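You operate a simulated robot arm through the tools that you are given. There is no shell and no other tool. Be economical: measure what you need, move in short steps, check, and stop when the job is done.

The job below is to be done with a simulated two-armed robot. You get a single attempt, and the scene is never put back.

JOB
Press the warped green book flat and put it back.
Fine: in the book press; wind the press open again. Set down upright: what you pick out.

The check looks at the end state, three seconds after you hand in, the way a careful person would. Anything else that was tipped, shoved, dropped, spilled or broken makes it a failure.

ROBOT AND FRAMES
Two 7-joint arms with two-finger grippers on one trunk, on a base that drives. Base frame: it is fixed to the floor where the robot stands at the start and does not move with it; the origin is under the middle of the robot, x ahead of it, y to its left, z up. Units: mm, rad, N and s.
The left shoulder is at the start at [23, 216, 1206], the right one opposite. With the tool pointing down near the work surface each hand reaches from about 100 to 580 mm from the robot's upright axis, wherever it stands, measured 20 degrees to its own side. Places, roughly: gap of the book press [600, -1800, 900]; press knob [500, -1800, 1000]. Payload 2.2 kg a hand.
Tool frame (each hand has its own): the origin (TCP) lies between the finger pads and is the grasp point; the fingertips stand 19 mm ahead of it; z points along the fingers, y is the line along which they close. The gripper opens to 116 mm. The gripper's body begins 70 mm behind the TCP.
Orientation is that of the tool frame in the base frame, as a unit quaternion [x, y, z, w]. With the fingers straight down and closing along the base's y, the tool's x points along the base's -x, its y along +y and its z along -z.

CONTROLS
- The arms move only by the tool nudge_tool. It takes "left_series", "right_series" or both (then of equal length, played together; a hand with none holds still); each is one flat list of numbers, 7 for each row, row after row: the shift along the tool's x, y, z in units of 150 mm (1.0 is 150 mm), then the turn, a rotation vector about the tool's x, y, z in units of 180 degrees (1.0 is 180 degrees), then the gripper command, from -1 (fully open) to 1 (shut), values between in proportion. In form: [x, y, z, ax, ay, az, grip, x, y, z, ax, ay, az, grip, ...]. A call has 1 to 20 rows; each row is the pose to reach, as a shift and turn from the pose commanded when the call began, along the tool's axes at that moment. A call with a number of a shift or a turn outside -1 to 1 is refused whole. A row lasts 0.2 s, in which the tool goes at most 50 mm and 0.15 rad; a call with a longer step from one row to the next is refused whole, and so is a gripper value outside its range. A pose out of reach is approached as far as the arm can. The call stops where the force on the tool passes 70 N (or 10 N more than at its start, if that is more) or the arm is blocked; 0.2 s more then pass. The fingers move at their own pace and stop on an object; they squeeze with about 36 N. The grip force told is the motor's: it shows also when the fingers shut on nothing. Time passes only in rows, and 0.2 s behind the last, so rows that repeat a pose let the fingers close. The reply holds the time, the measured pose of the TCP, the force on the tool along the base axes, the opening and the grip force, in the units named above and with some noise, with the torque about the TCP (base axes, N m) and any sound that the robot's microphone picked up.
- Cameras (640 x 400 px; columns grow to the right, rows downward): "scene" is now at [133, -10.2, 1390.8]; the picture's right is [-0.11, -0.99, 0.00], its down [-0.43, 0.05, -0.90] and it looks along [0.89, -0.10, -0.43] (base axes); focal length 214 px, centre (320, 200). "left" rides on the left gripper at [69, 15, -97] in its tool frame; the picture's right is [-0.21, 0.98, 0.00], its down [-0.76, -0.17, -0.63] and it looks along [-0.62, -0.14, 0.77] (tool axes); focal length 251 px, centre (320, 200). "right" rides on the right gripper at [69, -15, -96] in its tool frame; the picture's right is [0.21, 0.98, 0.00], its down [-0.76, 0.17, -0.63] and it looks along [-0.62, 0.14, 0.77] (tool axes); focal length 251 px, centre (320, 200). There is no depth. A picture from a camera that has moved, and an enlarged one, comes with that camera's place and axes in the base frame and with its lens.
- capture(camera): a new picture of that camera. No time passes.
- lift_body(by): slides the trunk up (or, below 0, down) by that many mm; the arms and the scene camera ride with it, the base frame stays. It gives what a move gives, with no picture.
- steer(legs): drives the robot by 1 to 6 legs, each [ahead, left, turn to the left] in mm, mm and rad, along the robot's own axes; the way and the turn of a leg run together, so that a leg with both is an arc; at most 1500 mm and 3.142 rad a leg. The arms and the cameras ride along, it lands a little off, and it stops where it bumps. It gives what a move gives.
- turn_head(pan, tilt): turns the head with the scene camera to pan (to the left, within 1.396 rad either way) and tilt (down, from -0.506 to 1.204), counted from straight ahead of the robot. It gives what a move gives.
- zoom(camera, box): a new picture of the part [left, top, right, bottom] of that camera's present view, enlarged. No time passes.
- sign_off(): hands the job in; it is judged then, once.

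Work in short steps. Places have to be worked out from the pictures, the camera data and where the tool is seen: move nearer, look again, correct. Check each grasp and each placing, and mend what went wrong. You have 120 turns and 92 pictures in all, those below and enlarged ones among them. Open the grippers and draw the arms clear of the work before you hand the job in, unless the task says otherwise; then end with one line.

The tools are called after "Call:" as name(argument=value, ...) on one line, values as JSON. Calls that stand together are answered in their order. nudge_tool: Moves the arms, as the interface text tells. Its arguments: {"type":"object","properties":{"left_series":{"type":"array"},"right_series":{"type":"array"}},"required":[]} The other tools are called the same way: lift_body (by) slides the trunk up or down; steer (legs) drives the base; turn_head (pan, tilt) turns the head that bears the scene camera; capture (camera) takes a picture; zoom (camera, box) takes an enlarged picture of a part of a camera's view; sign_off () hands the job in.

At the start:

```text
time: 0.0
left_tool_pos: [440.0, 175.5, 1239.4]
left_ee_rot: [0.0, 1.0, 0.0, -0.001]
left_ft_force: [-0.6, -1.0, 0.3]
left_ft_torque: [-0.02, 0.0, 0.01]
left_opening: 116.1
left_gripper_force: 0.0
right_tool_pos: [303.7, -126.1, 1319.1]
right_ee_rot: [0.0, 1.0, 0.001, -0.001]
right_ft_force: [0.5, 0.4, 0.3]
right_ft_torque: [0.01, -0.02, -0.02]
right_opening: 116.0
right_gripper_force: 0.0
trunk travel left (down, up): [-350.0, 140.0]
robot x, y, heading: [0.9, -2.4, -0.0]
head pan, tilt: [-0.115, 0.447]
```

scene: 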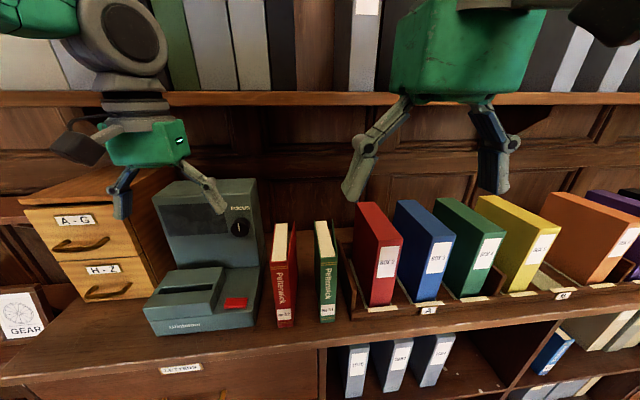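
right: 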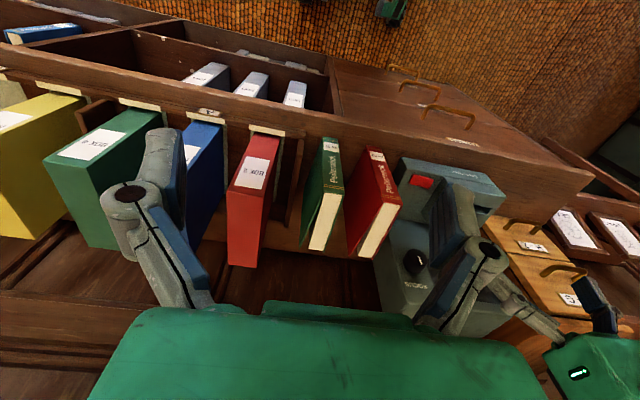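
left: 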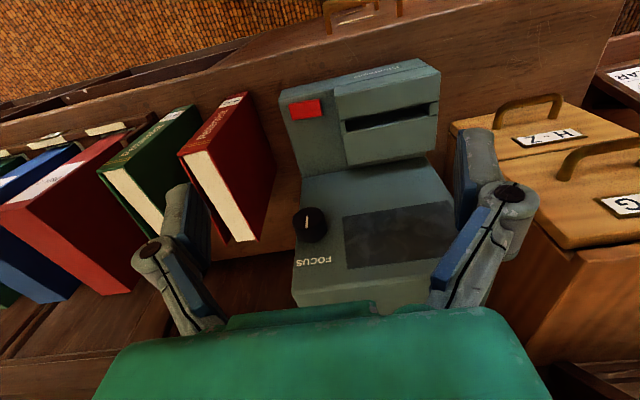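

The green book stands right of a red one on the counter. I zoom in on both to measure them.

Call:
zoom(camera="scene", box=[240, 180, 400, 340])

Call:
zoom(camera="right", box=[220, 110, 420, 280])

```text
2.50 times, centred on (320, 260) of scene
camera zoom: at [133.0, -10.2, 1390.8], right [-0.11, -0.99, 0.0], down [-0.43, 0.05, -0.9], along [0.89, -0.1, -0.43], focal length 536 px, centre (320, 50)
```

zoom: 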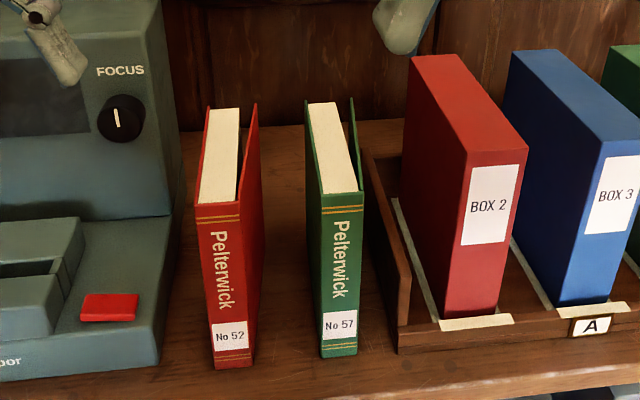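

```text
2.35 times, centred on (320, 195) of right
camera zoom: at [234.5, -140.8, 1414.8], right [-0.21, 0.98, 0.0], down [0.76, 0.17, 0.63], along [0.62, 0.14, -0.78], focal length 592 px, centre (320, 212)
```

zoom: 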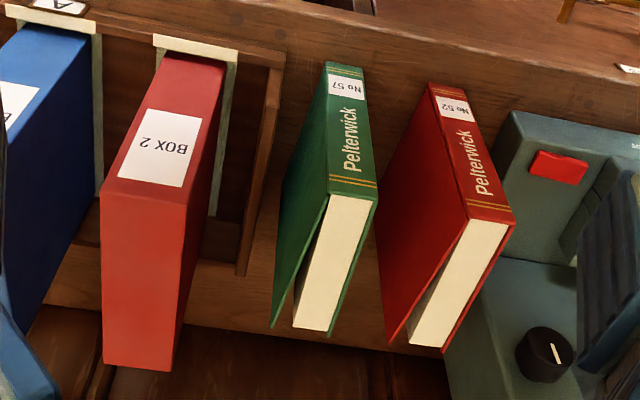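

Green book: spine front near x≈466, y≈-65, about 35 thick, 145 deep, 200 high, standing at z≈900, with the right cover splayed. Now I look to the right toward the press.

Call:
turn_head(pan=-1.2, tilt=0.35)

Call:
capture(camera="scene")

```text
time: 1.3
left_tool_pos: [437.5, 175.9, 1239.5]
left_ee_rot: [0.0, 1.0, 0.0, 0.0]
left_ft_force: [-0.8, -0.2, 0.0]
left_ft_torque: [-0.01, 0.02, -0.01]
left_opening: 116.0
left_gripper_force: 0.0
right_tool_pos: [301.8, -127.2, 1318.8]
right_ee_rot: [-0.001, 1.0, 0.0, 0.001]
right_ft_force: [-0.5, -0.2, 0.0]
right_ft_torque: [0.01, 0.01, 0.01]
right_opening: 116.0
right_gripper_force: 0.1
trunk travel left (down, up): [-350.0, 140.0]
robot x, y, heading: [0.7, -1.1, 0.003]
head pan, tilt: [-1.201, 0.351]
```

```text
86 pictures are left
camera scene: at [75.2, -86.5, 1399.9], right [-0.93, -0.36, 0.0], down [-0.13, 0.32, -0.94], along [0.34, -0.88, -0.34], focal length 214 px, centre (320, 200)
```

scene: 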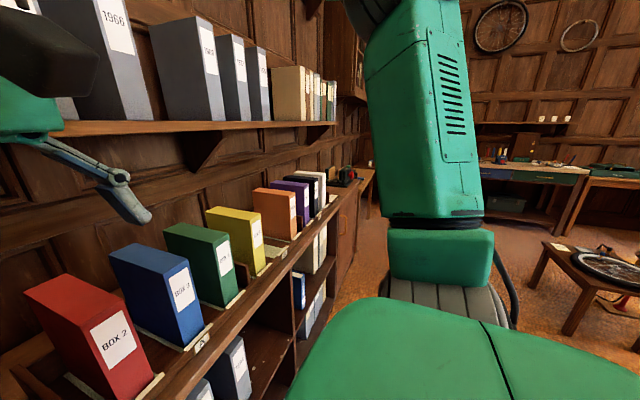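

The way to the right is clear along the counter. I back off a little, drive right to the press and look at it.

Call:
steer(legs=[[-200, 0, 0], [0, -1500, 0]])

Call:
turn_head(pan=-0.4, tilt=0.5)

Call:
capture(camera="scene")

```text
time: 10.0
left_tool_pos: [250.3, -1319.2, 1238.4]
left_ee_rot: [-0.007, 1.0, -0.003, 0.002]
left_ft_force: [1.1, -0.7, 0.4]
left_ft_torque: [-0.01, 0.0, -0.01]
left_opening: 115.9
left_gripper_force: 0.1
right_tool_pos: [117.9, -1621.7, 1318.7]
right_ee_rot: [-0.007, 1.0, -0.003, 0.0]
right_ft_force: [0.9, 0.0, 0.3]
right_ft_torque: [-0.03, -0.01, -0.03]
right_opening: 115.9
right_gripper_force: 0.0
trunk travel left (down, up): [-350.0, 140.0]
robot x, y, heading: [-186.3, -1505.2, 0.014]
head pan, tilt: [-1.201, 0.351]
```

```text
time: 11.1
left_tool_pos: [248.4, -1317.3, 1239.5]
left_ee_rot: [-0.007, 1.0, -0.002, 0.002]
left_ft_force: [0.3, 0.8, 0.3]
left_ft_torque: [-0.04, 0.04, -0.02]
left_opening: 115.8
left_gripper_force: 0.0
right_tool_pos: [114.4, -1620.7, 1318.8]
right_ee_rot: [-0.006, 1.0, -0.002, 0.001]
right_ft_force: [0.3, 0.0, -0.6]
right_ft_torque: [-0.03, 0.02, 0.01]
right_opening: 115.8
right_gripper_force: 0.0
trunk travel left (down, up): [-350.0, 140.0]
robot x, y, heading: [-185.6, -1507.2, 0.011]
head pan, tilt: [-0.4, 0.499]
```

```text
85 pictures are left
camera scene: at [-59.8, -1533.9, 1386.2], right [-0.38, -0.93, 0.0], down [-0.45, 0.18, -0.88], along [0.81, -0.33, -0.48], focal length 214 px, centre (320, 200)
```

scene: 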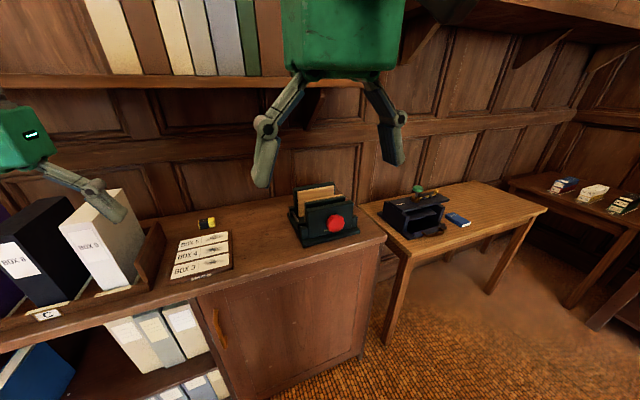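

Call:
zoom(camera="scene", box=[270, 160, 390, 260])

Call:
zoom(camera="scene", box=[370, 170, 490, 245])

```text
4.00 times, centred on (330, 210) of scene
camera zoom: at [-59.8, -1533.9, 1386.2], right [-0.38, -0.93, 0.0], down [-0.45, 0.18, -0.88], along [0.81, -0.33, -0.48], focal length 858 px, centre (280, 160)
```

zoom: 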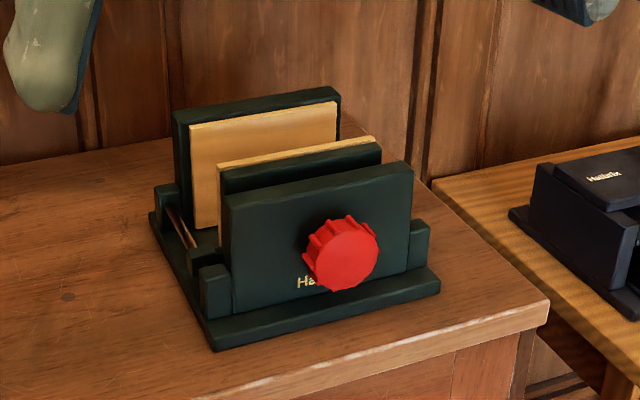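

```text
5.33 times, centred on (430, 208) of scene
camera zoom: at [-59.8, -1533.9, 1386.2], right [-0.38, -0.93, 0.0], down [-0.45, 0.18, -0.88], along [0.81, -0.33, -0.48], focal length 1144 px, centre (-267, 160)
```

zoom: 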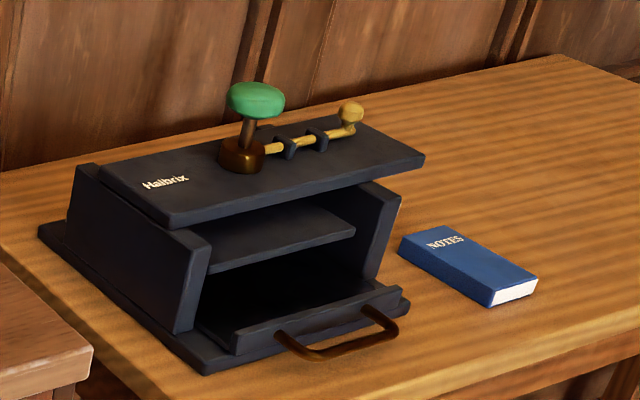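

The book press stands between x≈468–693, y≈-1690…-1908, with its plates normal to x. The gap runs roughly x 560–630 with plate tops at z≈1030, and the red knob faces the robot. I drive back so that the green book lies in the right hand's range.

Call:
steer(legs=[[0, 1500, -0.01], [0, 110, 0], [220, 0, 0]])

Call:
turn_head(pan=-0.35, tilt=0.6)

Call:
capture(camera="scene")

Call:
capture(camera="right")

```text
time: 20.5
left_tool_pos: [442.4, 284.6, 1237.2]
left_ee_rot: [-0.005, 1.0, -0.004, 0.0]
left_ft_force: [0.0, -0.7, -0.1]
left_ft_torque: [0.05, 0.04, -0.01]
left_opening: 115.9
left_gripper_force: 0.1
right_tool_pos: [308.8, -19.3, 1318.7]
right_ee_rot: [-0.006, 1.0, -0.001, -0.001]
right_ft_force: [0.5, -0.5, -0.4]
right_ft_torque: [0.03, 0.04, -0.02]
right_opening: 115.9
right_gripper_force: 0.1
trunk travel left (down, up): [-350.0, 140.0]
robot x, y, heading: [11.4, 92.9, 0.005]
head pan, tilt: [-0.4, 0.499]
```

```text
time: 21.2
left_tool_pos: [441.9, 237.3, 1243.9]
left_ee_rot: [-0.004, 1.0, 0.011, 0.0]
left_ft_force: [0.0, -3.2, 0.4]
left_ft_torque: [0.25, 0.04, -0.02]
left_opening: 116.1
left_gripper_force: 0.0
right_tool_pos: [309.1, -67.1, 1317.5]
right_ee_rot: [-0.006, 1.0, 0.013, 0.0]
right_ft_force: [0.3, -2.2, 1.0]
right_ft_torque: [0.14, 0.04, -0.05]
right_opening: 115.8
right_gripper_force: 0.1
trunk travel left (down, up): [-350.0, 140.0]
robot x, y, heading: [13.0, 83.0, 0.013]
head pan, tilt: [-0.351, 0.6]
```

```text
82 pictures are left
camera scene: at [134.5, -5.2, 1374.4], right [-0.33, -0.94, -0.04], down [-0.53, 0.22, -0.81], along [0.78, -0.25, -0.58], focal length 214 px, centre (320, 200)
```

scene: 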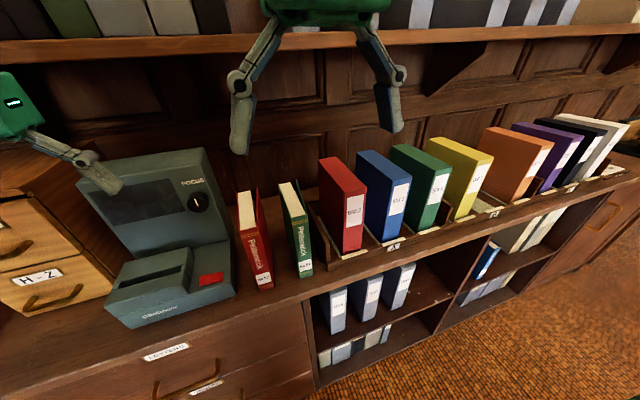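

```text
81 pictures are left
camera right: at [239.9, -85.4, 1413.9], right [-0.23, 0.97, 0.03], down [0.75, 0.16, 0.64], along [0.62, 0.16, -0.77], focal length 251 px, centre (320, 200)
```

right: 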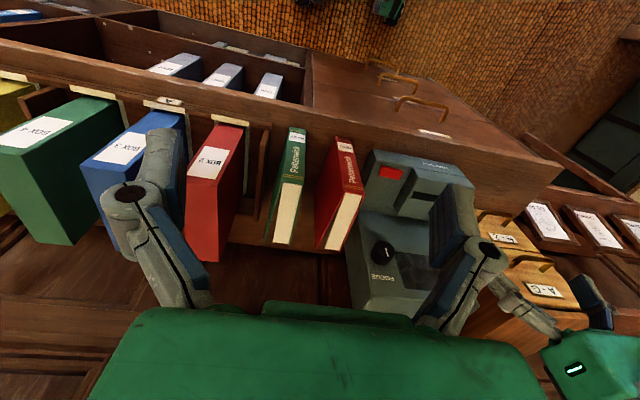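

The robot appears to be swaying after the drive. I let it settle and open the right fingers to about 80 mm.

Call:
nudge_tool(right_series=[0, 0, 0, 0, 0, 0, -0.38, 0, 0, 0, 0, 0, 0, -0.38, 0, 0, 0, 0, 0, 0, -0.38, 0, 0, 0, 0, 0, 0, -0.38])

Call:
capture(camera="right")

Call:
zoom(camera="scene", box=[220, 160, 380, 300])

```text
time: 22.4
left_tool_pos: [441.1, 316.0, 1231.0]
left_ee_rot: [-0.005, 1.0, -0.023, 0.0]
left_ft_force: [0.4, 0.0, 0.3]
left_ft_torque: [-0.07, 0.02, 0.01]
left_opening: 116.1
left_gripper_force: 0.0
right_tool_pos: [305.9, 17.9, 1324.4]
right_ee_rot: [-0.009, 1.0, -0.016, 0.0]
right_ft_force: [0.3, 0.0, -0.9]
right_ft_torque: [-0.07, 0.02, -0.03]
right_opening: 80.2
right_gripper_force: 0.1
trunk travel left (down, up): [-350.0, 140.0]
robot x, y, heading: [8.6, 83.8, 0.018]
head pan, tilt: [-0.351, 0.6]
stopped in row 4 (right hand): the arm was blocked; the commanded pose is now the measured one
```

```text
80 pictures are left
camera right: at [237.3, 5.8, 1421.5], right [-0.23, 0.97, -0.03], down [0.75, 0.2, 0.63], along [0.61, 0.12, -0.78], focal length 251 px, centre (320, 200)
```

right: 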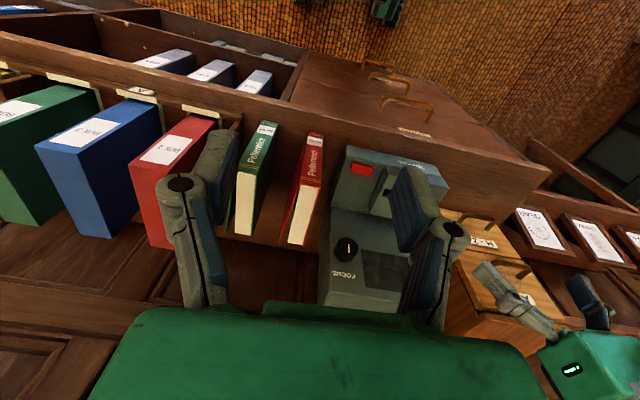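

```text
2.86 times, centred on (300, 230) of scene
camera zoom: at [137.3, 38.1, 1375.6], right [-0.33, -0.94, -0.01], down [-0.54, 0.2, -0.82], along [0.77, -0.27, -0.57], focal length 613 px, centre (377, 114)
```

zoom: 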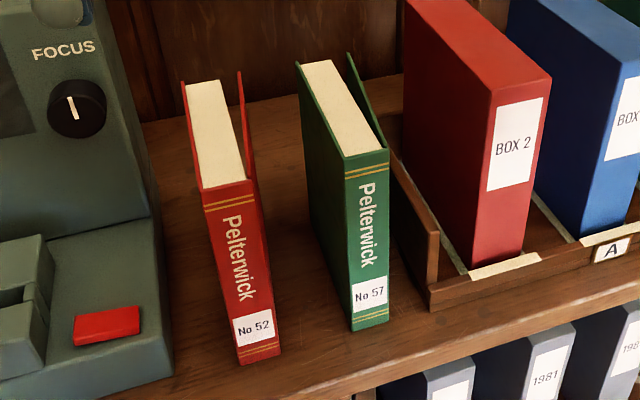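

Still swaying strongly, so I wait longer with the left hand's null rows.

Call:
nudge_tool(left_series=[0, 0, 0, 0, 0, 0, -1, 0, 0, 0, 0, 0, 0, -1, 0, 0, 0, 0, 0, 0, -1, 0, 0, 0, 0, 0, 0, -1, 0, 0, 0, 0, 0, 0, -1, 0, 0, 0, 0, 0, 0, -1, 0, 0, 0, 0, 0, 0, -1, 0, 0, 0, 0, 0, 0, -1])

Call:
nudge_tool(left_series=[0, 0, 0, 0, 0, 0, -1, 0, 0, 0, 0, 0, 0, -1, 0, 0, 0, 0, 0, 0, -1, 0, 0, 0, 0, 0, 0, -1, 0, 0, 0, 0, 0, 0, -1, 0, 0, 0, 0, 0, 0, -1, 0, 0, 0, 0, 0, 0, -1, 0, 0, 0, 0, 0, 0, -1])

```text
time: 24.2
left_tool_pos: [438.7, 301.7, 1232.9]
left_ee_rot: [-0.005, 1.0, -0.016, 0.001]
left_ft_force: [0.4, -0.5, 0.9]
left_ft_torque: [0.04, 0.0, -0.01]
left_opening: 116.3
left_gripper_force: 0.0
right_tool_pos: [304.6, 1.2, 1324.1]
right_ee_rot: [-0.009, 1.0, -0.01, -0.001]
right_ft_force: [-0.3, -0.4, 1.0]
right_ft_torque: [0.01, -0.06, -0.04]
right_opening: 79.9
right_gripper_force: 0.0
trunk travel left (down, up): [-350.0, 140.0]
robot x, y, heading: [9.3, 78.4, 0.017]
head pan, tilt: [-0.351, 0.6]
```

```text
time: 26.0
left_tool_pos: [439.3, 279.7, 1233.4]
left_ee_rot: [-0.008, 1.0, -0.007, -0.002]
left_ft_force: [0.0, 0.3, -1.7]
left_ft_torque: [-0.05, -0.01, -0.01]
left_opening: 115.7
left_gripper_force: 0.0
right_tool_pos: [308.4, -22.7, 1321.2]
right_ee_rot: [-0.01, 1.0, -0.002, -0.004]
right_ft_force: [0.7, 0.0, -1.0]
right_ft_torque: [0.0, 0.05, -0.01]
right_opening: 79.9
right_gripper_force: 0.1
trunk travel left (down, up): [-350.0, 140.0]
robot x, y, heading: [7.1, 73.3, 0.026]
head pan, tilt: [-0.351, 0.6]
```

Call:
nudge_tool(left_series=[0, 0, 0, 0, 0, 0, -1, 0, 0, 0, 0, 0, 0, -1, 0, 0, 0, 0, 0, 0, -1, 0, 0, 0, 0, 0, 0, -1, 0, 0, 0, 0, 0, 0, -1, 0, 0, 0, 0, 0, 0, -1, 0, 0, 0, 0, 0, 0, -1, 0, 0, 0, 0, 0, 0, -1, 0, 0, 0, 0, 0, 0, -1, 0, 0, 0, 0, 0, 0, -1, 0, 0, 0, 0, 0, 0, -1, 0, 0, 0, 0, 0, 0, -1])

Call:
capture(camera="left")

```text
time: 28.8
left_tool_pos: [439.2, 270.2, 1237.1]
left_ee_rot: [-0.004, 1.0, -0.007, 0.001]
left_ft_force: [0.0, 0.4, -0.4]
left_ft_torque: [-0.03, -0.02, 0.0]
left_opening: 116.0
left_gripper_force: 0.1
right_tool_pos: [306.7, -32.8, 1323.7]
right_ee_rot: [-0.006, 1.0, -0.002, 0.0]
right_ft_force: [-1.1, 0.1, 0.6]
right_ft_torque: [-0.02, -0.03, 0.02]
right_opening: 80.0
right_gripper_force: 0.0
trunk travel left (down, up): [-350.0, 140.0]
robot x, y, heading: [12.7, 64.0, 0.015]
head pan, tilt: [-0.351, 0.6]
stopped in row 12 (left hand): the arm was blocked; the commanded pose is now the measured one
```

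```text
78 pictures are left
camera left: at [369.1, 287.2, 1332.8], right [0.21, 0.98, -0.01], down [0.76, -0.15, 0.64], along [0.62, -0.14, -0.77], focal length 251 px, centre (320, 200)
```

left: 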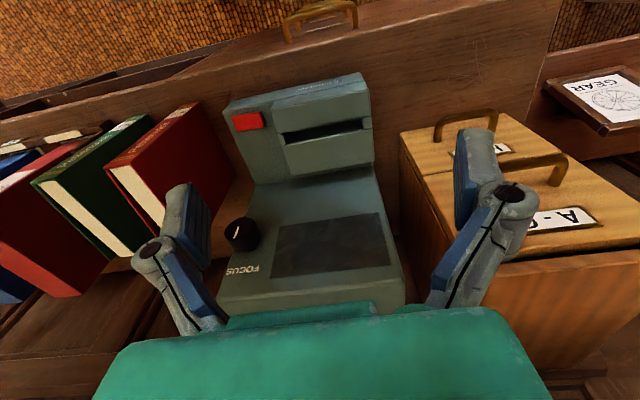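

The base seems to be pressed against something on its left (y keeps creeping back). I move it right and back a little to free it, then watch for stability.

Call:
steer(legs=[[-60, 0, 0], [0, -70, 0], [60, 0, -0.01]])

Call:
nudge_tool(left_series=[0, 0, 0, 0, 0, 0, -1, 0, 0, 0, 0, 0, 0, -1, 0, 0, 0, 0, 0, 0, -1, 0, 0, 0, 0, 0, 0, -1, 0, 0, 0, 0, 0, 0, -1])

Call:
nudge_tool(left_series=[0, 0, 0, 0, 0, 0, -1, 0, 0, 0, 0, 0, 0, -1, 0, 0, 0, 0, 0, 0, -1, 0, 0, 0, 0, 0, 0, -1, 0, 0, 0, 0, 0, 0, -1])

```text
time: 30.9
left_tool_pos: [438.7, 204.8, 1238.8]
left_ee_rot: [0.002, 1.0, -0.011, 0.004]
left_ft_force: [0.0, -0.5, 0.4]
left_ft_torque: [0.02, -0.01, -0.02]
left_opening: 115.7
left_gripper_force: 0.1
right_tool_pos: [302.4, -93.1, 1326.1]
right_ee_rot: [-0.001, 1.0, -0.007, 0.002]
right_ft_force: [-0.3, -0.8, 0.1]
right_ft_torque: [-0.03, -0.01, -0.02]
right_opening: 80.1
right_gripper_force: 0.1
trunk travel left (down, up): [-350.0, 140.0]
robot x, y, heading: [14.9, -4.5, 0.006]
head pan, tilt: [-0.351, 0.6]
```

```text
time: 32.4
left_tool_pos: [440.2, 210.0, 1234.7]
left_ee_rot: [0.005, 1.0, -0.015, 0.003]
left_ft_force: [0.0, 0.7, 0.3]
left_ft_torque: [-0.14, -0.01, 0.0]
left_opening: 116.0
left_gripper_force: 0.0
right_tool_pos: [303.3, -87.8, 1327.4]
right_ee_rot: [0.0, 1.0, -0.01, 0.002]
right_ft_force: [-0.4, 0.2, -0.5]
right_ft_torque: [-0.11, 0.0, 0.0]
right_opening: 79.8
right_gripper_force: 0.0
trunk travel left (down, up): [-350.0, 140.0]
robot x, y, heading: [11.6, -6.8, 0.006]
head pan, tilt: [-0.351, 0.6]
stopped in row 5 (left hand): the arm was blocked; the commanded pose is now the measured one
```

```text
time: 33.5
left_tool_pos: [437.6, 210.5, 1236.2]
left_ee_rot: [0.004, 1.0, -0.014, 0.004]
left_ft_force: [-0.1, 1.0, -0.4]
left_ft_torque: [-0.04, 0.03, 0.04]
left_opening: 116.2
left_gripper_force: 0.0
right_tool_pos: [303.2, -85.8, 1327.4]
right_ee_rot: [0.001, 1.0, -0.01, 0.001]
right_ft_force: [0.5, 0.0, -0.7]
right_ft_torque: [-0.02, -0.02, -0.01]
right_opening: 80.0
right_gripper_force: 0.0
trunk travel left (down, up): [-350.0, 140.0]
robot x, y, heading: [12.9, -7.7, 0.01]
head pan, tilt: [-0.351, 0.6]
```

Steadier now. I take fresh pictures to fix the book's place.

Call:
zoom(camera="scene", box=[220, 160, 380, 300])

Call:
zoom(camera="right", box=[220, 90, 420, 270])

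```text
2.86 times, centred on (300, 230) of scene
camera zoom: at [136.9, -1.9, 1377.3], right [-0.34, -0.94, 0.02], down [-0.53, 0.17, -0.83], along [0.78, -0.29, -0.56], focal length 613 px, centre (377, 114)
```

zoom: 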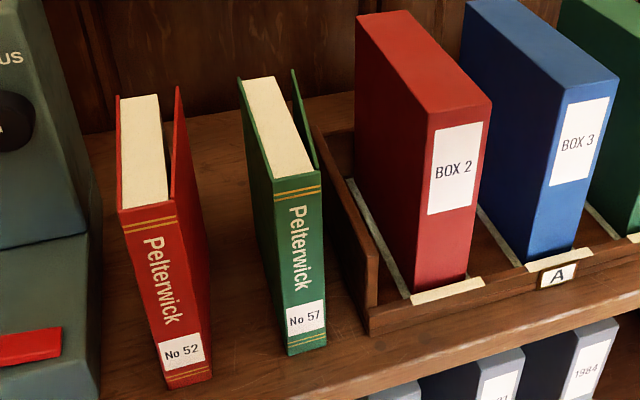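

```text
2.22 times, centred on (320, 180) of right
camera zoom: at [233.7, -99.2, 1424.4], right [-0.21, 0.98, -0.02], down [0.75, 0.18, 0.63], along [0.62, 0.12, -0.78], focal length 559 px, centre (320, 244)
```

zoom: 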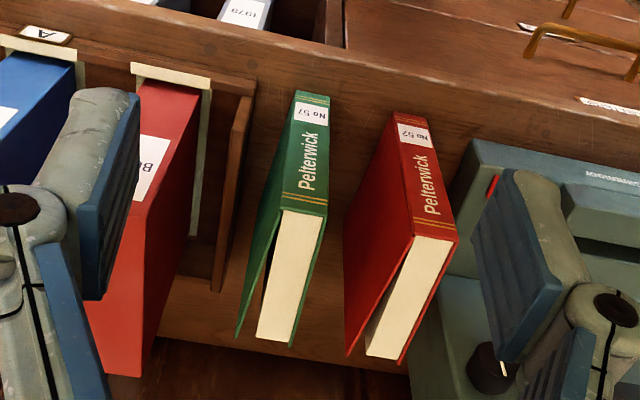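

Book: y -48…-82 at the spine, x 458–610, top z≈1100. I move the right hand forward and down in two steps to hover over it.

Call:
nudge_tool(right_series=[-0.217, 0.028, 0.2, 0, 0, 0, -0.38, -0.433, 0.057, 0.4, 0, 0, 0, -0.38, -0.65, 0.085, 0.6, 0, 0, 0, -0.38, -0.867, 0.113, 0.8, 0, 0, 0, -0.38, -0.867, 0.113, 0.8, 0, 0, 0, -0.38])

Call:
capture(camera="right")

```text
time: 35.0
left_tool_pos: [435.8, 184.5, 1240.0]
left_ee_rot: [0.007, 1.0, -0.007, 0.006]
left_ft_force: [0.0, -0.4, 1.3]
left_ft_torque: [-0.05, -0.02, 0.0]
left_opening: 116.1
left_gripper_force: 0.0
right_tool_pos: [430.5, -96.9, 1207.4]
right_ee_rot: [0.002, 1.0, -0.002, 0.003]
right_ft_force: [-0.1, 0.9, 0.0]
right_ft_torque: [-0.03, 0.02, -0.01]
right_opening: 80.2
right_gripper_force: 0.0
trunk travel left (down, up): [-350.0, 140.0]
robot x, y, heading: [14.9, -19.8, 0.002]
head pan, tilt: [-0.351, 0.6]
stopped in row 5 (right hand): the arm was blocked; the commanded pose is now the measured one
```

```text
75 pictures are left
camera right: at [359.8, -110.3, 1304.2], right [-0.21, 0.98, -0.01], down [0.75, 0.16, 0.64], along [0.62, 0.13, -0.77], focal length 251 px, centre (320, 200)
```

right: 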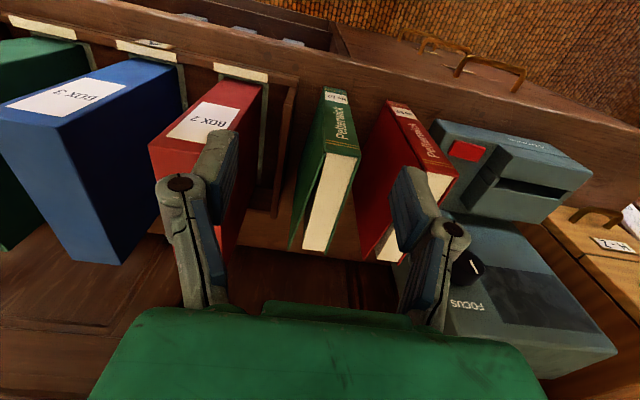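

The base is still creeping sideways. I wait a full four seconds to see where it settles.

Call:
nudge_tool(left_series=[0, 0, 0, 0, 0, 0, -1, 0, 0, 0, 0, 0, 0, -1, 0, 0, 0, 0, 0, 0, -1, 0, 0, 0, 0, 0, 0, -1, 0, 0, 0, 0, 0, 0, -1, 0, 0, 0, 0, 0, 0, -1, 0, 0, 0, 0, 0, 0, -1, 0, 0, 0, 0, 0, 0, -1, 0, 0, 0, 0, 0, 0, -1, 0, 0, 0, 0, 0, 0, -1, 0, 0, 0, 0, 0, 0, -1, 0, 0, 0, 0, 0, 0, -1, 0, 0, 0, 0, 0, 0, -1, 0, 0, 0, 0, 0, 0, -1, 0, 0, 0, 0, 0, 0, -1, 0, 0, 0, 0, 0, 0, -1, 0, 0, 0, 0, 0, 0, -1, 0, 0, 0, 0, 0, 0, -1, 0, 0, 0, 0, 0, 0, -1, 0, 0, 0, 0, 0, 0, -1])

Call:
nudge_tool(left_series=[0, 0, 0, 0, 0, 0, -1, 0, 0, 0, 0, 0, 0, -1, 0, 0, 0, 0, 0, 0, -1, 0, 0, 0, 0, 0, 0, -1, 0, 0, 0, 0, 0, 0, -1, 0, 0, 0, 0, 0, 0, -1, 0, 0, 0, 0, 0, 0, -1, 0, 0, 0, 0, 0, 0, -1, 0, 0, 0, 0, 0, 0, -1, 0, 0, 0, 0, 0, 0, -1, 0, 0, 0, 0, 0, 0, -1, 0, 0, 0, 0, 0, 0, -1, 0, 0, 0, 0, 0, 0, -1, 0, 0, 0, 0, 0, 0, -1, 0, 0, 0, 0, 0, 0, -1, 0, 0, 0, 0, 0, 0, -1, 0, 0, 0, 0, 0, 0, -1, 0, 0, 0, 0, 0, 0, -1, 0, 0, 0, 0, 0, 0, -1, 0, 0, 0, 0, 0, 0, -1])

Call:
nudge_tool(left_series=[0, 0, 0, 0, 0, 0, -1, 0, 0, 0, 0, 0, 0, -1])

```text
time: 39.4
left_tool_pos: [434.6, 144.5, 1244.2]
left_ee_rot: [0.01, 1.0, 0.006, 0.006]
left_ft_force: [-0.1, -0.9, -1.2]
left_ft_torque: [0.04, -0.04, -0.01]
left_opening: 116.2
left_gripper_force: 0.1
right_tool_pos: [428.4, -134.8, 1208.0]
right_ee_rot: [0.006, 1.0, 0.01, 0.003]
right_ft_force: [0.0, -0.3, 1.1]
right_ft_torque: [0.01, 0.03, 0.02]
right_opening: 79.9
right_gripper_force: 0.1
trunk travel left (down, up): [-350.0, 140.0]
robot x, y, heading: [16.9, -26.3, -0.0]
head pan, tilt: [-0.351, 0.6]
stopped in row 20 (left hand): the arm was blocked; the commanded pose is now the measured one
```

```text
time: 43.8
left_tool_pos: [432.2, 87.5, 1251.5]
left_ee_rot: [0.012, 1.0, 0.025, 0.01]
left_ft_force: [-1.1, -2.9, 0.1]
left_ft_torque: [0.2, -0.01, -0.01]
left_opening: 115.8
left_gripper_force: 0.2
right_tool_pos: [427.3, -191.5, 1204.7]
right_ee_rot: [0.008, 1.0, 0.029, 0.003]
right_ft_force: [-0.8, -2.1, 0.2]
right_ft_torque: [0.2, -0.01, -0.03]
right_opening: 80.1
right_gripper_force: 0.0
trunk travel left (down, up): [-350.0, 140.0]
robot x, y, heading: [12.0, -38.6, 0.005]
head pan, tilt: [-0.351, 0.6]
stopped in row 20 (left hand): the arm was blocked; the commanded pose is now the measured one
```

```text
time: 44.4
left_tool_pos: [430.6, 139.8, 1245.9]
left_ee_rot: [0.01, 1.0, 0.004, 0.009]
left_ft_force: [-0.3, 0.1, 0.5]
left_ft_torque: [-0.03, -0.03, 0.02]
left_opening: 115.9
left_gripper_force: 0.1
right_tool_pos: [426.2, -138.6, 1209.0]
right_ee_rot: [0.005, 1.0, 0.01, 0.003]
right_ft_force: [-1.0, 0.1, 0.1]
right_ft_torque: [-0.06, -0.02, 0.01]
right_opening: 79.9
right_gripper_force: 0.1
trunk travel left (down, up): [-350.0, 140.0]
robot x, y, heading: [13.1, -35.9, 0.001]
head pan, tilt: [-0.351, 0.6]
```

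The base is evidently jammed against the counter front: it was asked for x≈34 and reached only 13. I back off 40 mm and check that it stands steady.

Call:
steer(legs=[[-45, 0, 0]])

Call:
nudge_tool(left_series=[0, 0, 0, 0, 0, 0, -1, 0, 0, 0, 0, 0, 0, -1, 0, 0, 0, 0, 0, 0, -1, 0, 0, 0, 0, 0, 0, -1, 0, 0, 0, 0, 0, 0, -1, 0, 0, 0, 0, 0, 0, -1])

Call:
nudge_tool(left_series=[0, 0, 0, 0, 0, 0, -1, 0, 0, 0, 0, 0, 0, -1, 0, 0, 0, 0, 0, 0, -1, 0, 0, 0, 0, 0, 0, -1, 0, 0, 0, 0, 0, 0, -1, 0, 0, 0, 0, 0, 0, -1])

```text
time: 45.2
left_tool_pos: [393.2, 144.1, 1240.7]
left_ee_rot: [0.011, 1.0, 0.004, 0.004]
left_ft_force: [2.1, -1.3, -1.5]
left_ft_torque: [0.04, 0.1, 0.02]
left_opening: 115.7
left_gripper_force: 0.0
right_tool_pos: [387.1, -135.0, 1204.2]
right_ee_rot: [0.009, 1.0, 0.009, -0.001]
right_ft_force: [-0.7, -0.6, -1.0]
right_ft_torque: [0.06, 0.0, 0.0]
right_opening: 79.9
right_gripper_force: 0.1
trunk travel left (down, up): [-350.0, 140.0]
robot x, y, heading: [-30.3, -31.6, 0.001]
head pan, tilt: [-0.351, 0.6]
```

```text
time: 46.6
left_tool_pos: [374.1, 114.2, 1251.2]
left_ee_rot: [0.012, 1.0, 0.016, 0.01]
left_ft_force: [0.5, -1.2, 0.5]
left_ft_torque: [0.05, -0.03, -0.03]
left_opening: 115.8
left_gripper_force: 0.2
right_tool_pos: [367.2, -162.1, 1208.4]
right_ee_rot: [0.007, 1.0, 0.022, 0.006]
right_ft_force: [0.3, -1.0, 0.8]
right_ft_torque: [0.04, -0.03, 0.02]
right_opening: 80.0
right_gripper_force: 0.1
trunk travel left (down, up): [-350.0, 140.0]
robot x, y, heading: [-35.4, -28.8, -0.0]
head pan, tilt: [-0.351, 0.6]
```

```text
time: 48.0
left_tool_pos: [377.7, 100.2, 1251.7]
left_ee_rot: [0.013, 1.0, 0.019, 0.01]
left_ft_force: [-1.1, 0.1, 0.0]
left_ft_torque: [-0.03, -0.02, -0.04]
left_opening: 116.0
left_gripper_force: 0.1
right_tool_pos: [372.0, -175.2, 1206.0]
right_ee_rot: [0.008, 1.0, 0.026, 0.004]
right_ft_force: [-0.2, 1.1, 0.9]
right_ft_torque: [0.01, 0.02, 0.0]
right_opening: 80.2
right_gripper_force: 0.0
trunk travel left (down, up): [-350.0, 140.0]
robot x, y, heading: [-36.1, -33.7, -0.002]
head pan, tilt: [-0.351, 0.6]
```

Call:
turn_head(pan=0, tilt=1.2)

Call:
capture(camera="scene")

```text
time: 49.0
left_tool_pos: [374.1, 70.6, 1256.4]
left_ee_rot: [0.013, 0.999, 0.029, 0.011]
left_ft_force: [-0.1, -0.5, -0.4]
left_ft_torque: [0.09, -0.06, 0.0]
left_opening: 115.8
left_gripper_force: 0.1
right_tool_pos: [370.8, -204.1, 1206.4]
right_ee_rot: [0.008, 0.999, 0.035, 0.005]
right_ft_force: [0.1, -0.1, 0.7]
right_ft_torque: [0.07, 0.0, -0.02]
right_opening: 80.2
right_gripper_force: 0.1
trunk travel left (down, up): [-350.0, 140.0]
robot x, y, heading: [-31.8, -40.5, 0.004]
head pan, tilt: [0.0, 1.201]
```

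```text
74 pictures are left
camera scene: at [61.9, -47.9, 1332.6], right [0.0, -1.0, -0.01], down [-0.93, 0.0, -0.36], along [0.36, 0.01, -0.93], focal length 214 px, centre (320, 200)
```

scene: 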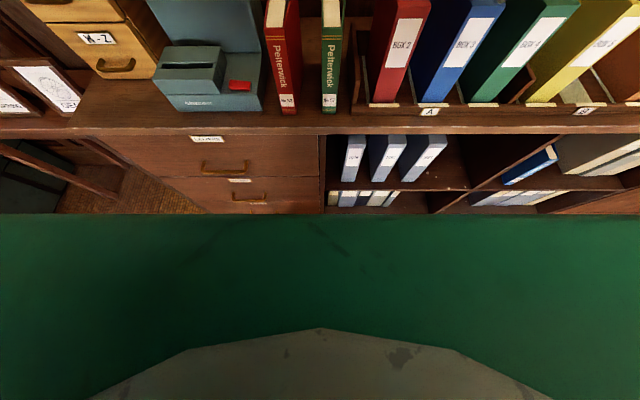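

The picture shows the camera level and the base clear of the counter. I wait again to see whether the sway dies out.

Call:
nudge_tool(left_series=[0, 0, 0, 0, 0, 0, -1, 0, 0, 0, 0, 0, 0, -1, 0, 0, 0, 0, 0, 0, -1, 0, 0, 0, 0, 0, 0, -1, 0, 0, 0, 0, 0, 0, -1, 0, 0, 0, 0, 0, 0, -1, 0, 0, 0, 0, 0, 0, -1, 0, 0, 0, 0, 0, 0, -1, 0, 0, 0, 0, 0, 0, -1, 0, 0, 0, 0, 0, 0, -1, 0, 0, 0, 0, 0, 0, -1, 0, 0, 0, 0, 0, 0, -1, 0, 0, 0, 0, 0, 0, -1, 0, 0, 0, 0, 0, 0, -1, 0, 0, 0, 0, 0, 0, -1, 0, 0, 0, 0, 0, 0, -1, 0, 0, 0, 0, 0, 0, -1, 0, 0, 0, 0, 0, 0, -1, 0, 0, 0, 0, 0, 0, -1, 0, 0, 0, 0, 0, 0, -1])

Call:
nudge_tool(left_series=[0, 0, 0, 0, 0, 0, -1])

Call:
nudge_tool(left_series=[0, 0, 0, 0, 0, 0, -1])

Call:
nudge_tool(left_series=[0, 0, 0, 0, 0, 0, -1])

```text
time: 53.5
left_tool_pos: [378.7, 173.8, 1245.3]
left_ee_rot: [0.011, 1.0, -0.005, 0.009]
left_ft_force: [0.1, 0.2, -0.5]
left_ft_torque: [0.02, 0.09, 0.01]
left_opening: 116.2
left_gripper_force: 0.0
right_tool_pos: [371.6, -104.9, 1212.1]
right_ee_rot: [0.005, 1.0, 0.001, 0.005]
right_ft_force: [-0.1, 0.5, -1.3]
right_ft_torque: [0.01, -0.02, -0.01]
right_opening: 80.0
right_gripper_force: 0.0
trunk travel left (down, up): [-350.0, 140.0]
robot x, y, heading: [-36.3, -20.2, -0.007]
head pan, tilt: [0.0, 1.201]
stopped in row 20 (left hand): the arm was blocked; the commanded pose is now the measured one
```

```text
time: 54.0
left_tool_pos: [376.2, 151.2, 1250.7]
left_ee_rot: [0.013, 1.0, 0.002, 0.012]
left_ft_force: [-0.6, 1.6, -0.2]
left_ft_torque: [-0.1, 0.03, 0.03]
left_opening: 116.2
left_gripper_force: 0.1
right_tool_pos: [369.6, -128.4, 1213.3]
right_ee_rot: [0.004, 1.0, 0.008, 0.008]
right_ft_force: [0.1, 1.3, -0.2]
right_ft_torque: [-0.09, -0.06, -0.01]
right_opening: 79.9
right_gripper_force: 0.2
trunk travel left (down, up): [-350.0, 140.0]
robot x, y, heading: [-32.5, -25.8, -0.005]
head pan, tilt: [0.0, 1.201]
stopped in row 1 (left hand): the arm was blocked; the commanded pose is now the measured one
```

```text
time: 54.5
left_tool_pos: [375.0, 129.6, 1251.2]
left_ee_rot: [0.013, 1.0, 0.008, 0.012]
left_ft_force: [0.5, -0.3, -0.3]
left_ft_torque: [0.02, 0.01, 0.02]
left_opening: 116.0
left_gripper_force: 0.0
right_tool_pos: [370.5, -147.6, 1211.5]
right_ee_rot: [0.007, 1.0, 0.014, 0.006]
right_ft_force: [0.5, 0.4, -0.1]
right_ft_torque: [0.0, 0.03, 0.0]
right_opening: 80.0
right_gripper_force: 0.0
trunk travel left (down, up): [-350.0, 140.0]
robot x, y, heading: [-30.7, -31.8, -0.002]
head pan, tilt: [0.0, 1.201]
```

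```text
time: 54.9
left_tool_pos: [374.7, 121.7, 1252.3]
left_ee_rot: [0.013, 1.0, 0.012, 0.012]
left_ft_force: [1.2, 0.1, 0.0]
left_ft_torque: [0.04, 0.05, 0.01]
left_opening: 116.1
left_gripper_force: 0.1
right_tool_pos: [367.9, -155.0, 1210.7]
right_ee_rot: [0.006, 1.0, 0.018, 0.007]
right_ft_force: [-0.7, 0.7, 0.2]
right_ft_torque: [0.01, -0.04, 0.03]
right_opening: 80.0
right_gripper_force: 0.0
trunk travel left (down, up): [-350.0, 140.0]
robot x, y, heading: [-29.5, -28.7, -0.002]
head pan, tilt: [0.0, 1.201]
```

The sway persists here, although it was calm during the earlier stop further back. I back away another 150 mm to see whether some contact causes it.

Call:
steer(legs=[[-150, 0, 0]])

Call:
nudge_tool(left_series=[0, 0, 0, 0, 0, 0, -1, 0, 0, 0, 0, 0, 0, -1, 0, 0, 0, 0, 0, 0, -1])

Call:
nudge_tool(left_series=[0, 0, 0, 0, 0, 0, -1, 0, 0, 0, 0, 0, 0, -1])

Call:
nudge_tool(left_series=[0, 0, 0, 0, 0, 0, -1, 0, 0, 0, 0, 0, 0, -1])

Call:
turn_head(pan=-1.3, tilt=0.9)

Call:
capture(camera="scene")

```text
time: 56.2
left_tool_pos: [224.2, 138.3, 1251.3]
left_ee_rot: [0.013, 1.0, 0.007, 0.012]
left_ft_force: [-1.1, -0.7, 0.8]
left_ft_torque: [-0.03, -0.06, -0.02]
left_opening: 115.8
left_gripper_force: 0.0
right_tool_pos: [219.3, -137.8, 1210.4]
right_ee_rot: [0.006, 1.0, 0.013, 0.006]
right_ft_force: [0.0, 0.8, 0.4]
right_ft_torque: [-0.04, -0.02, 0.0]
right_opening: 80.2
right_gripper_force: 0.0
trunk travel left (down, up): [-350.0, 140.0]
robot x, y, heading: [-182.4, -27.3, 0.001]
head pan, tilt: [0.0, 1.201]
```

```text
time: 57.2
left_tool_pos: [211.5, 66.6, 1262.4]
left_ee_rot: [0.018, 0.999, 0.036, 0.016]
left_ft_force: [-0.2, -1.6, -0.6]
left_ft_torque: [0.2, -0.03, 0.02]
left_opening: 116.2
left_gripper_force: 0.0
right_tool_pos: [206.0, -207.0, 1206.2]
right_ee_rot: [0.009, 0.999, 0.042, 0.009]
right_ft_force: [-0.9, -1.9, 0.3]
right_ft_torque: [0.14, -0.01, -0.02]
right_opening: 79.9
right_gripper_force: 0.1
trunk travel left (down, up): [-350.0, 140.0]
robot x, y, heading: [-186.2, -22.8, -0.005]
head pan, tilt: [0.0, 1.201]
stopped in row 3 (left hand): the arm was blocked; the commanded pose is now the measured one
```

```text
time: 58.0
left_tool_pos: [211.0, 103.3, 1259.9]
left_ee_rot: [0.014, 0.999, 0.025, 0.016]
left_ft_force: [-0.2, -0.7, 0.4]
left_ft_torque: [0.05, -0.02, 0.06]
left_opening: 116.1
left_gripper_force: 0.0
right_tool_pos: [206.1, -171.3, 1208.6]
right_ee_rot: [0.006, 0.999, 0.033, 0.011]
right_ft_force: [-1.2, 0.5, 0.5]
right_ft_torque: [0.06, -0.01, 0.0]
right_opening: 80.0
right_gripper_force: 0.0
trunk travel left (down, up): [-350.0, 140.0]
robot x, y, heading: [-188.2, -6.5, -0.006]
head pan, tilt: [0.0, 1.201]
stopped in row 2 (left hand): the arm was blocked; the commanded pose is now the measured one
```

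```text
time: 58.8
left_tool_pos: [209.0, 147.1, 1259.0]
left_ee_rot: [0.01, 1.0, 0.012, 0.015]
left_ft_force: [-0.8, 0.5, 0.3]
left_ft_torque: [0.01, -0.01, -0.02]
left_opening: 115.9
left_gripper_force: 0.1
right_tool_pos: [203.3, -127.9, 1213.5]
right_ee_rot: [0.002, 1.0, 0.018, 0.014]
right_ft_force: [0.0, 0.2, 0.7]
right_ft_torque: [-0.05, -0.01, 0.02]
right_opening: 80.1
right_gripper_force: 0.1
trunk travel left (down, up): [-350.0, 140.0]
robot x, y, heading: [-183.9, 2.9, -0.007]
head pan, tilt: [0.0, 1.201]
stopped in row 2 (left hand): the arm was blocked; the commanded pose is now the measured one
```

```text
time: 60.3
left_tool_pos: [210.1, 151.5, 1257.4]
left_ee_rot: [0.01, 1.0, 0.012, 0.014]
left_ft_force: [0.3, 1.0, -0.1]
left_ft_torque: [-0.04, 0.03, -0.02]
left_opening: 115.8
left_gripper_force: 0.1
right_tool_pos: [203.5, -124.5, 1211.4]
right_ee_rot: [0.001, 1.0, 0.017, 0.013]
right_ft_force: [-0.3, 0.0, -0.2]
right_ft_torque: [-0.08, 0.02, -0.01]
right_opening: 80.0
right_gripper_force: 0.1
trunk travel left (down, up): [-350.0, 140.0]
robot x, y, heading: [-183.0, 3.5, -0.005]
head pan, tilt: [-1.3, 0.901]
```

```text
73 pictures are left
camera scene: at [-123.5, -68.8, 1352.1], right [-0.97, -0.26, 0.0], down [-0.21, 0.76, -0.62], along [0.16, -0.6, -0.79], focal length 214 px, centre (320, 200)
```

scene: 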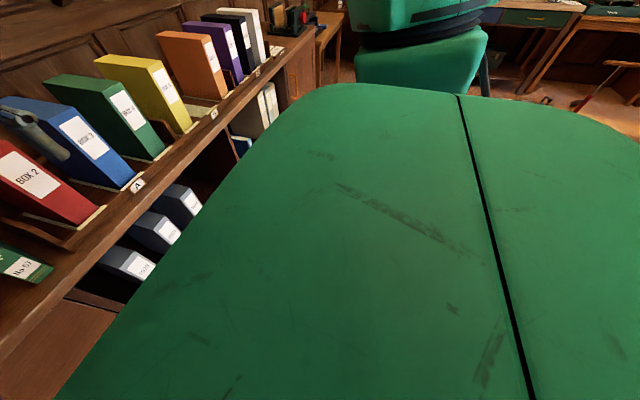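

Here it stands steady at y≈3, so something low on the left near y≈60–90 was the obstacle. I drive ahead to x≈-10, keeping y≈0 as at the start, and check.

Call:
steer(legs=[[173, -15, 0.005]])

Call:
turn_head(pan=-0.1, tilt=0.6)

Call:
nudge_tool(left_series=[0, 0, 0, 0, 0, 0, -1, 0, 0, 0, 0, 0, 0, -1, 0, 0, 0, 0, 0, 0, -1])

Call:
nudge_tool(left_series=[0, 0, 0, 0, 0, 0, -1, 0, 0, 0, 0, 0, 0, -1, 0, 0, 0, 0, 0, 0, -1])

```text
time: 61.8
left_tool_pos: [381.4, 67.6, 1265.3]
left_ee_rot: [0.011, 0.999, 0.036, 0.015]
left_ft_force: [0.4, -0.8, -0.5]
left_ft_torque: [0.09, -0.03, 0.0]
left_opening: 115.8
left_gripper_force: 0.2
right_tool_pos: [378.7, -205.8, 1207.3]
right_ee_rot: [0.004, 0.999, 0.042, 0.015]
right_ft_force: [1.0, -0.6, -0.3]
right_ft_torque: [0.1, 0.05, -0.01]
right_opening: 79.9
right_gripper_force: 0.1
trunk travel left (down, up): [-350.0, 140.0]
robot x, y, heading: [-11.8, -25.2, -0.002]
head pan, tilt: [-1.3, 0.901]
```

```text
time: 63.2
left_tool_pos: [384.1, 144.9, 1256.6]
left_ee_rot: [0.01, 1.0, 0.008, 0.015]
left_ft_force: [-0.6, 2.3, -0.6]
left_ft_torque: [-0.19, 0.04, -0.05]
left_opening: 115.9
left_gripper_force: 0.2
right_tool_pos: [379.5, -132.6, 1215.5]
right_ee_rot: [0.001, 1.0, 0.013, 0.015]
right_ft_force: [0.0, 2.5, -0.1]
right_ft_torque: [-0.16, 0.02, 0.01]
right_opening: 79.9
right_gripper_force: 0.1
trunk travel left (down, up): [-350.0, 140.0]
robot x, y, heading: [-9.4, -17.3, -0.001]
head pan, tilt: [-0.099, 0.6]
```

```text
time: 64.2
left_tool_pos: [379.7, 136.5, 1260.2]
left_ee_rot: [0.009, 1.0, 0.011, 0.018]
left_ft_force: [-0.8, 0.9, -0.2]
left_ft_torque: [-0.02, -0.05, -0.01]
left_opening: 115.9
left_gripper_force: 0.1
right_tool_pos: [377.1, -138.5, 1215.3]
right_ee_rot: [0.0, 1.0, 0.016, 0.016]
right_ft_force: [-0.6, 0.0, 0.2]
right_ft_torque: [0.0, -0.03, -0.02]
right_opening: 79.9
right_gripper_force: 0.0
trunk travel left (down, up): [-350.0, 140.0]
robot x, y, heading: [-9.8, -14.3, -0.002]
head pan, tilt: [-0.099, 0.6]
stopped in row 3 (left hand): the arm was blocked; the commanded pose is now the measured one
```

```text
time: 65.2
left_tool_pos: [378.6, 110.1, 1264.4]
left_ee_rot: [0.007, 1.0, 0.024, 0.017]
left_ft_force: [0.7, -0.2, 0.1]
left_ft_torque: [0.08, 0.0, 0.01]
left_opening: 115.8
left_gripper_force: 0.1
right_tool_pos: [375.4, -164.0, 1211.6]
right_ee_rot: [-0.001, 0.999, 0.028, 0.016]
right_ft_force: [-0.6, -1.6, 0.0]
right_ft_torque: [0.1, 0.02, 0.02]
right_opening: 79.8
right_gripper_force: 0.1
trunk travel left (down, up): [-350.0, 140.0]
robot x, y, heading: [-9.8, -10.0, 0.003]
head pan, tilt: [-0.099, 0.6]
stopped in row 3 (left hand): the arm was blocked; the commanded pose is now the measured one
```

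Null arm commands may be feeding the sway. I use head moves instead to let time pass, and watch.

Call:
turn_head(pan=-1.3, tilt=0.6)

Call:
turn_head(pan=-0.1, tilt=0.6)

Call:
turn_head(pan=-1.3, tilt=0.6)

Call:
turn_head(pan=-0.1, tilt=0.6)

```text
time: 66.6
left_tool_pos: [379.4, 150.8, 1261.9]
left_ee_rot: [0.005, 1.0, 0.009, 0.016]
left_ft_force: [0.4, 0.0, 0.3]
left_ft_torque: [-0.1, -0.02, -0.01]
left_opening: 116.1
left_gripper_force: 0.1
right_tool_pos: [375.5, -126.4, 1215.4]
right_ee_rot: [-0.003, 1.0, 0.014, 0.018]
right_ft_force: [-0.4, 0.9, 0.1]
right_ft_torque: [-0.05, 0.03, 0.0]
right_opening: 80.2
right_gripper_force: 0.0
trunk travel left (down, up): [-350.0, 140.0]
robot x, y, heading: [-13.0, -0.5, 0.003]
head pan, tilt: [-1.3, 0.6]
```

```text
time: 68.0
left_tool_pos: [379.0, 82.3, 1266.1]
left_ee_rot: [0.009, 0.999, 0.033, 0.016]
left_ft_force: [-0.4, -1.5, -0.1]
left_ft_torque: [0.13, 0.0, -0.01]
left_opening: 116.1
left_gripper_force: 0.1
right_tool_pos: [373.4, -191.5, 1208.8]
right_ee_rot: [0.002, 0.999, 0.037, 0.016]
right_ft_force: [0.0, -1.4, 0.3]
right_ft_torque: [0.13, -0.01, -0.02]
right_opening: 79.8
right_gripper_force: 0.1
trunk travel left (down, up): [-350.0, 140.0]
robot x, y, heading: [-10.4, -13.2, -0.004]
head pan, tilt: [-0.099, 0.6]
```

```text
time: 69.4
left_tool_pos: [377.9, 173.0, 1258.8]
left_ee_rot: [0.006, 1.0, 0.003, 0.016]
left_ft_force: [-0.6, 1.4, 0.2]
left_ft_torque: [-0.16, -0.02, 0.01]
left_opening: 115.8
left_gripper_force: 0.0
right_tool_pos: [374.3, -106.0, 1216.6]
right_ee_rot: [-0.003, 1.0, 0.006, 0.017]
right_ft_force: [0.6, 0.7, -0.3]
right_ft_torque: [-0.06, 0.0, -0.02]
right_opening: 79.8
right_gripper_force: 0.0
trunk travel left (down, up): [-350.0, 140.0]
robot x, y, heading: [-9.4, 5.6, 0.002]
head pan, tilt: [-1.3, 0.6]
```

```text
time: 70.8
left_tool_pos: [378.7, 72.8, 1266.2]
left_ee_rot: [0.008, 0.999, 0.037, 0.016]
left_ft_force: [1.0, -2.4, -0.4]
left_ft_torque: [0.19, 0.01, -0.01]
left_opening: 115.8
left_gripper_force: 0.1
right_tool_pos: [376.3, -201.6, 1208.0]
right_ee_rot: [0.001, 0.999, 0.041, 0.017]
right_ft_force: [-0.4, -2.3, 0.8]
right_ft_torque: [0.2, 0.04, 0.01]
right_opening: 80.0
right_gripper_force: 0.1
trunk travel left (down, up): [-350.0, 140.0]
robot x, y, heading: [-7.2, -15.4, -0.001]
head pan, tilt: [-0.099, 0.6]
```

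It rocks with roughly a 3 s period. I look down on the left side for something in contact with the base.

Call:
turn_head(pan=0.8, tilt=0.9)

Call:
capture(camera="scene")

Call:
turn_head(pan=1.39, tilt=0.6)

Call:
capture(camera="scene")

```text
time: 72.0
left_tool_pos: [375.9, 165.8, 1260.4]
left_ee_rot: [0.006, 1.0, 0.004, 0.017]
left_ft_force: [-0.7, 1.9, 1.3]
left_ft_torque: [-0.13, 0.02, -0.01]
left_opening: 116.2
left_gripper_force: 0.1
right_tool_pos: [371.9, -110.6, 1217.8]
right_ee_rot: [-0.004, 1.0, 0.009, 0.018]
right_ft_force: [-0.1, 1.6, -1.1]
right_ft_torque: [-0.13, -0.03, 0.03]
right_opening: 79.9
right_gripper_force: 0.1
trunk travel left (down, up): [-350.0, 140.0]
robot x, y, heading: [-8.5, -1.5, -0.004]
head pan, tilt: [0.799, 0.901]
```

```text
72 pictures are left
camera scene: at [82.8, 72.6, 1351.6], right [0.71, -0.7, 0.01], down [-0.55, -0.57, -0.61], along [0.43, 0.43, -0.79], focal length 214 px, centre (320, 200)
```

scene: 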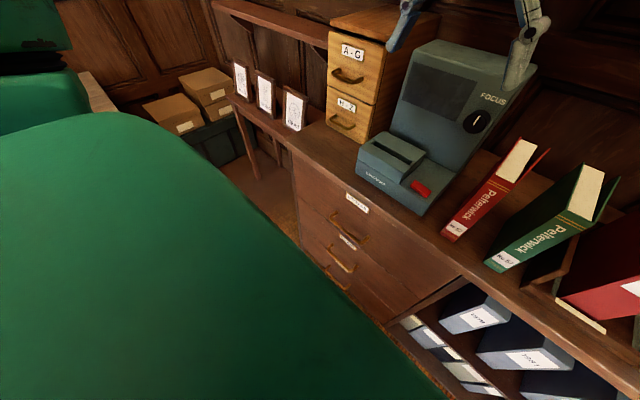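

```text
time: 73.0
left_tool_pos: [377.7, 182.6, 1257.4]
left_ee_rot: [0.005, 1.0, -0.001, 0.017]
left_ft_force: [0.2, 1.4, 0.7]
left_ft_torque: [-0.15, -0.02, -0.02]
left_opening: 116.1
left_gripper_force: 0.1
right_tool_pos: [374.5, -95.2, 1218.1]
right_ee_rot: [-0.004, 1.0, 0.002, 0.018]
right_ft_force: [0.3, 1.7, 0.2]
right_ft_torque: [-0.15, 0.0, 0.0]
right_opening: 80.2
right_gripper_force: 0.0
trunk travel left (down, up): [-350.0, 140.0]
robot x, y, heading: [-6.0, 1.8, -0.002]
head pan, tilt: [1.389, 0.6]
```

```text
71 pictures are left
camera scene: at [46.3, 135.1, 1373.5], right [0.98, -0.18, 0.01], down [-0.1, -0.58, -0.81], along [0.15, 0.79, -0.59], focal length 214 px, centre (320, 200)
```

scene: 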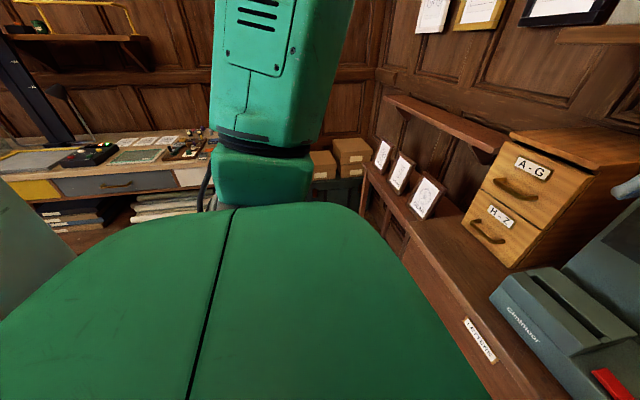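

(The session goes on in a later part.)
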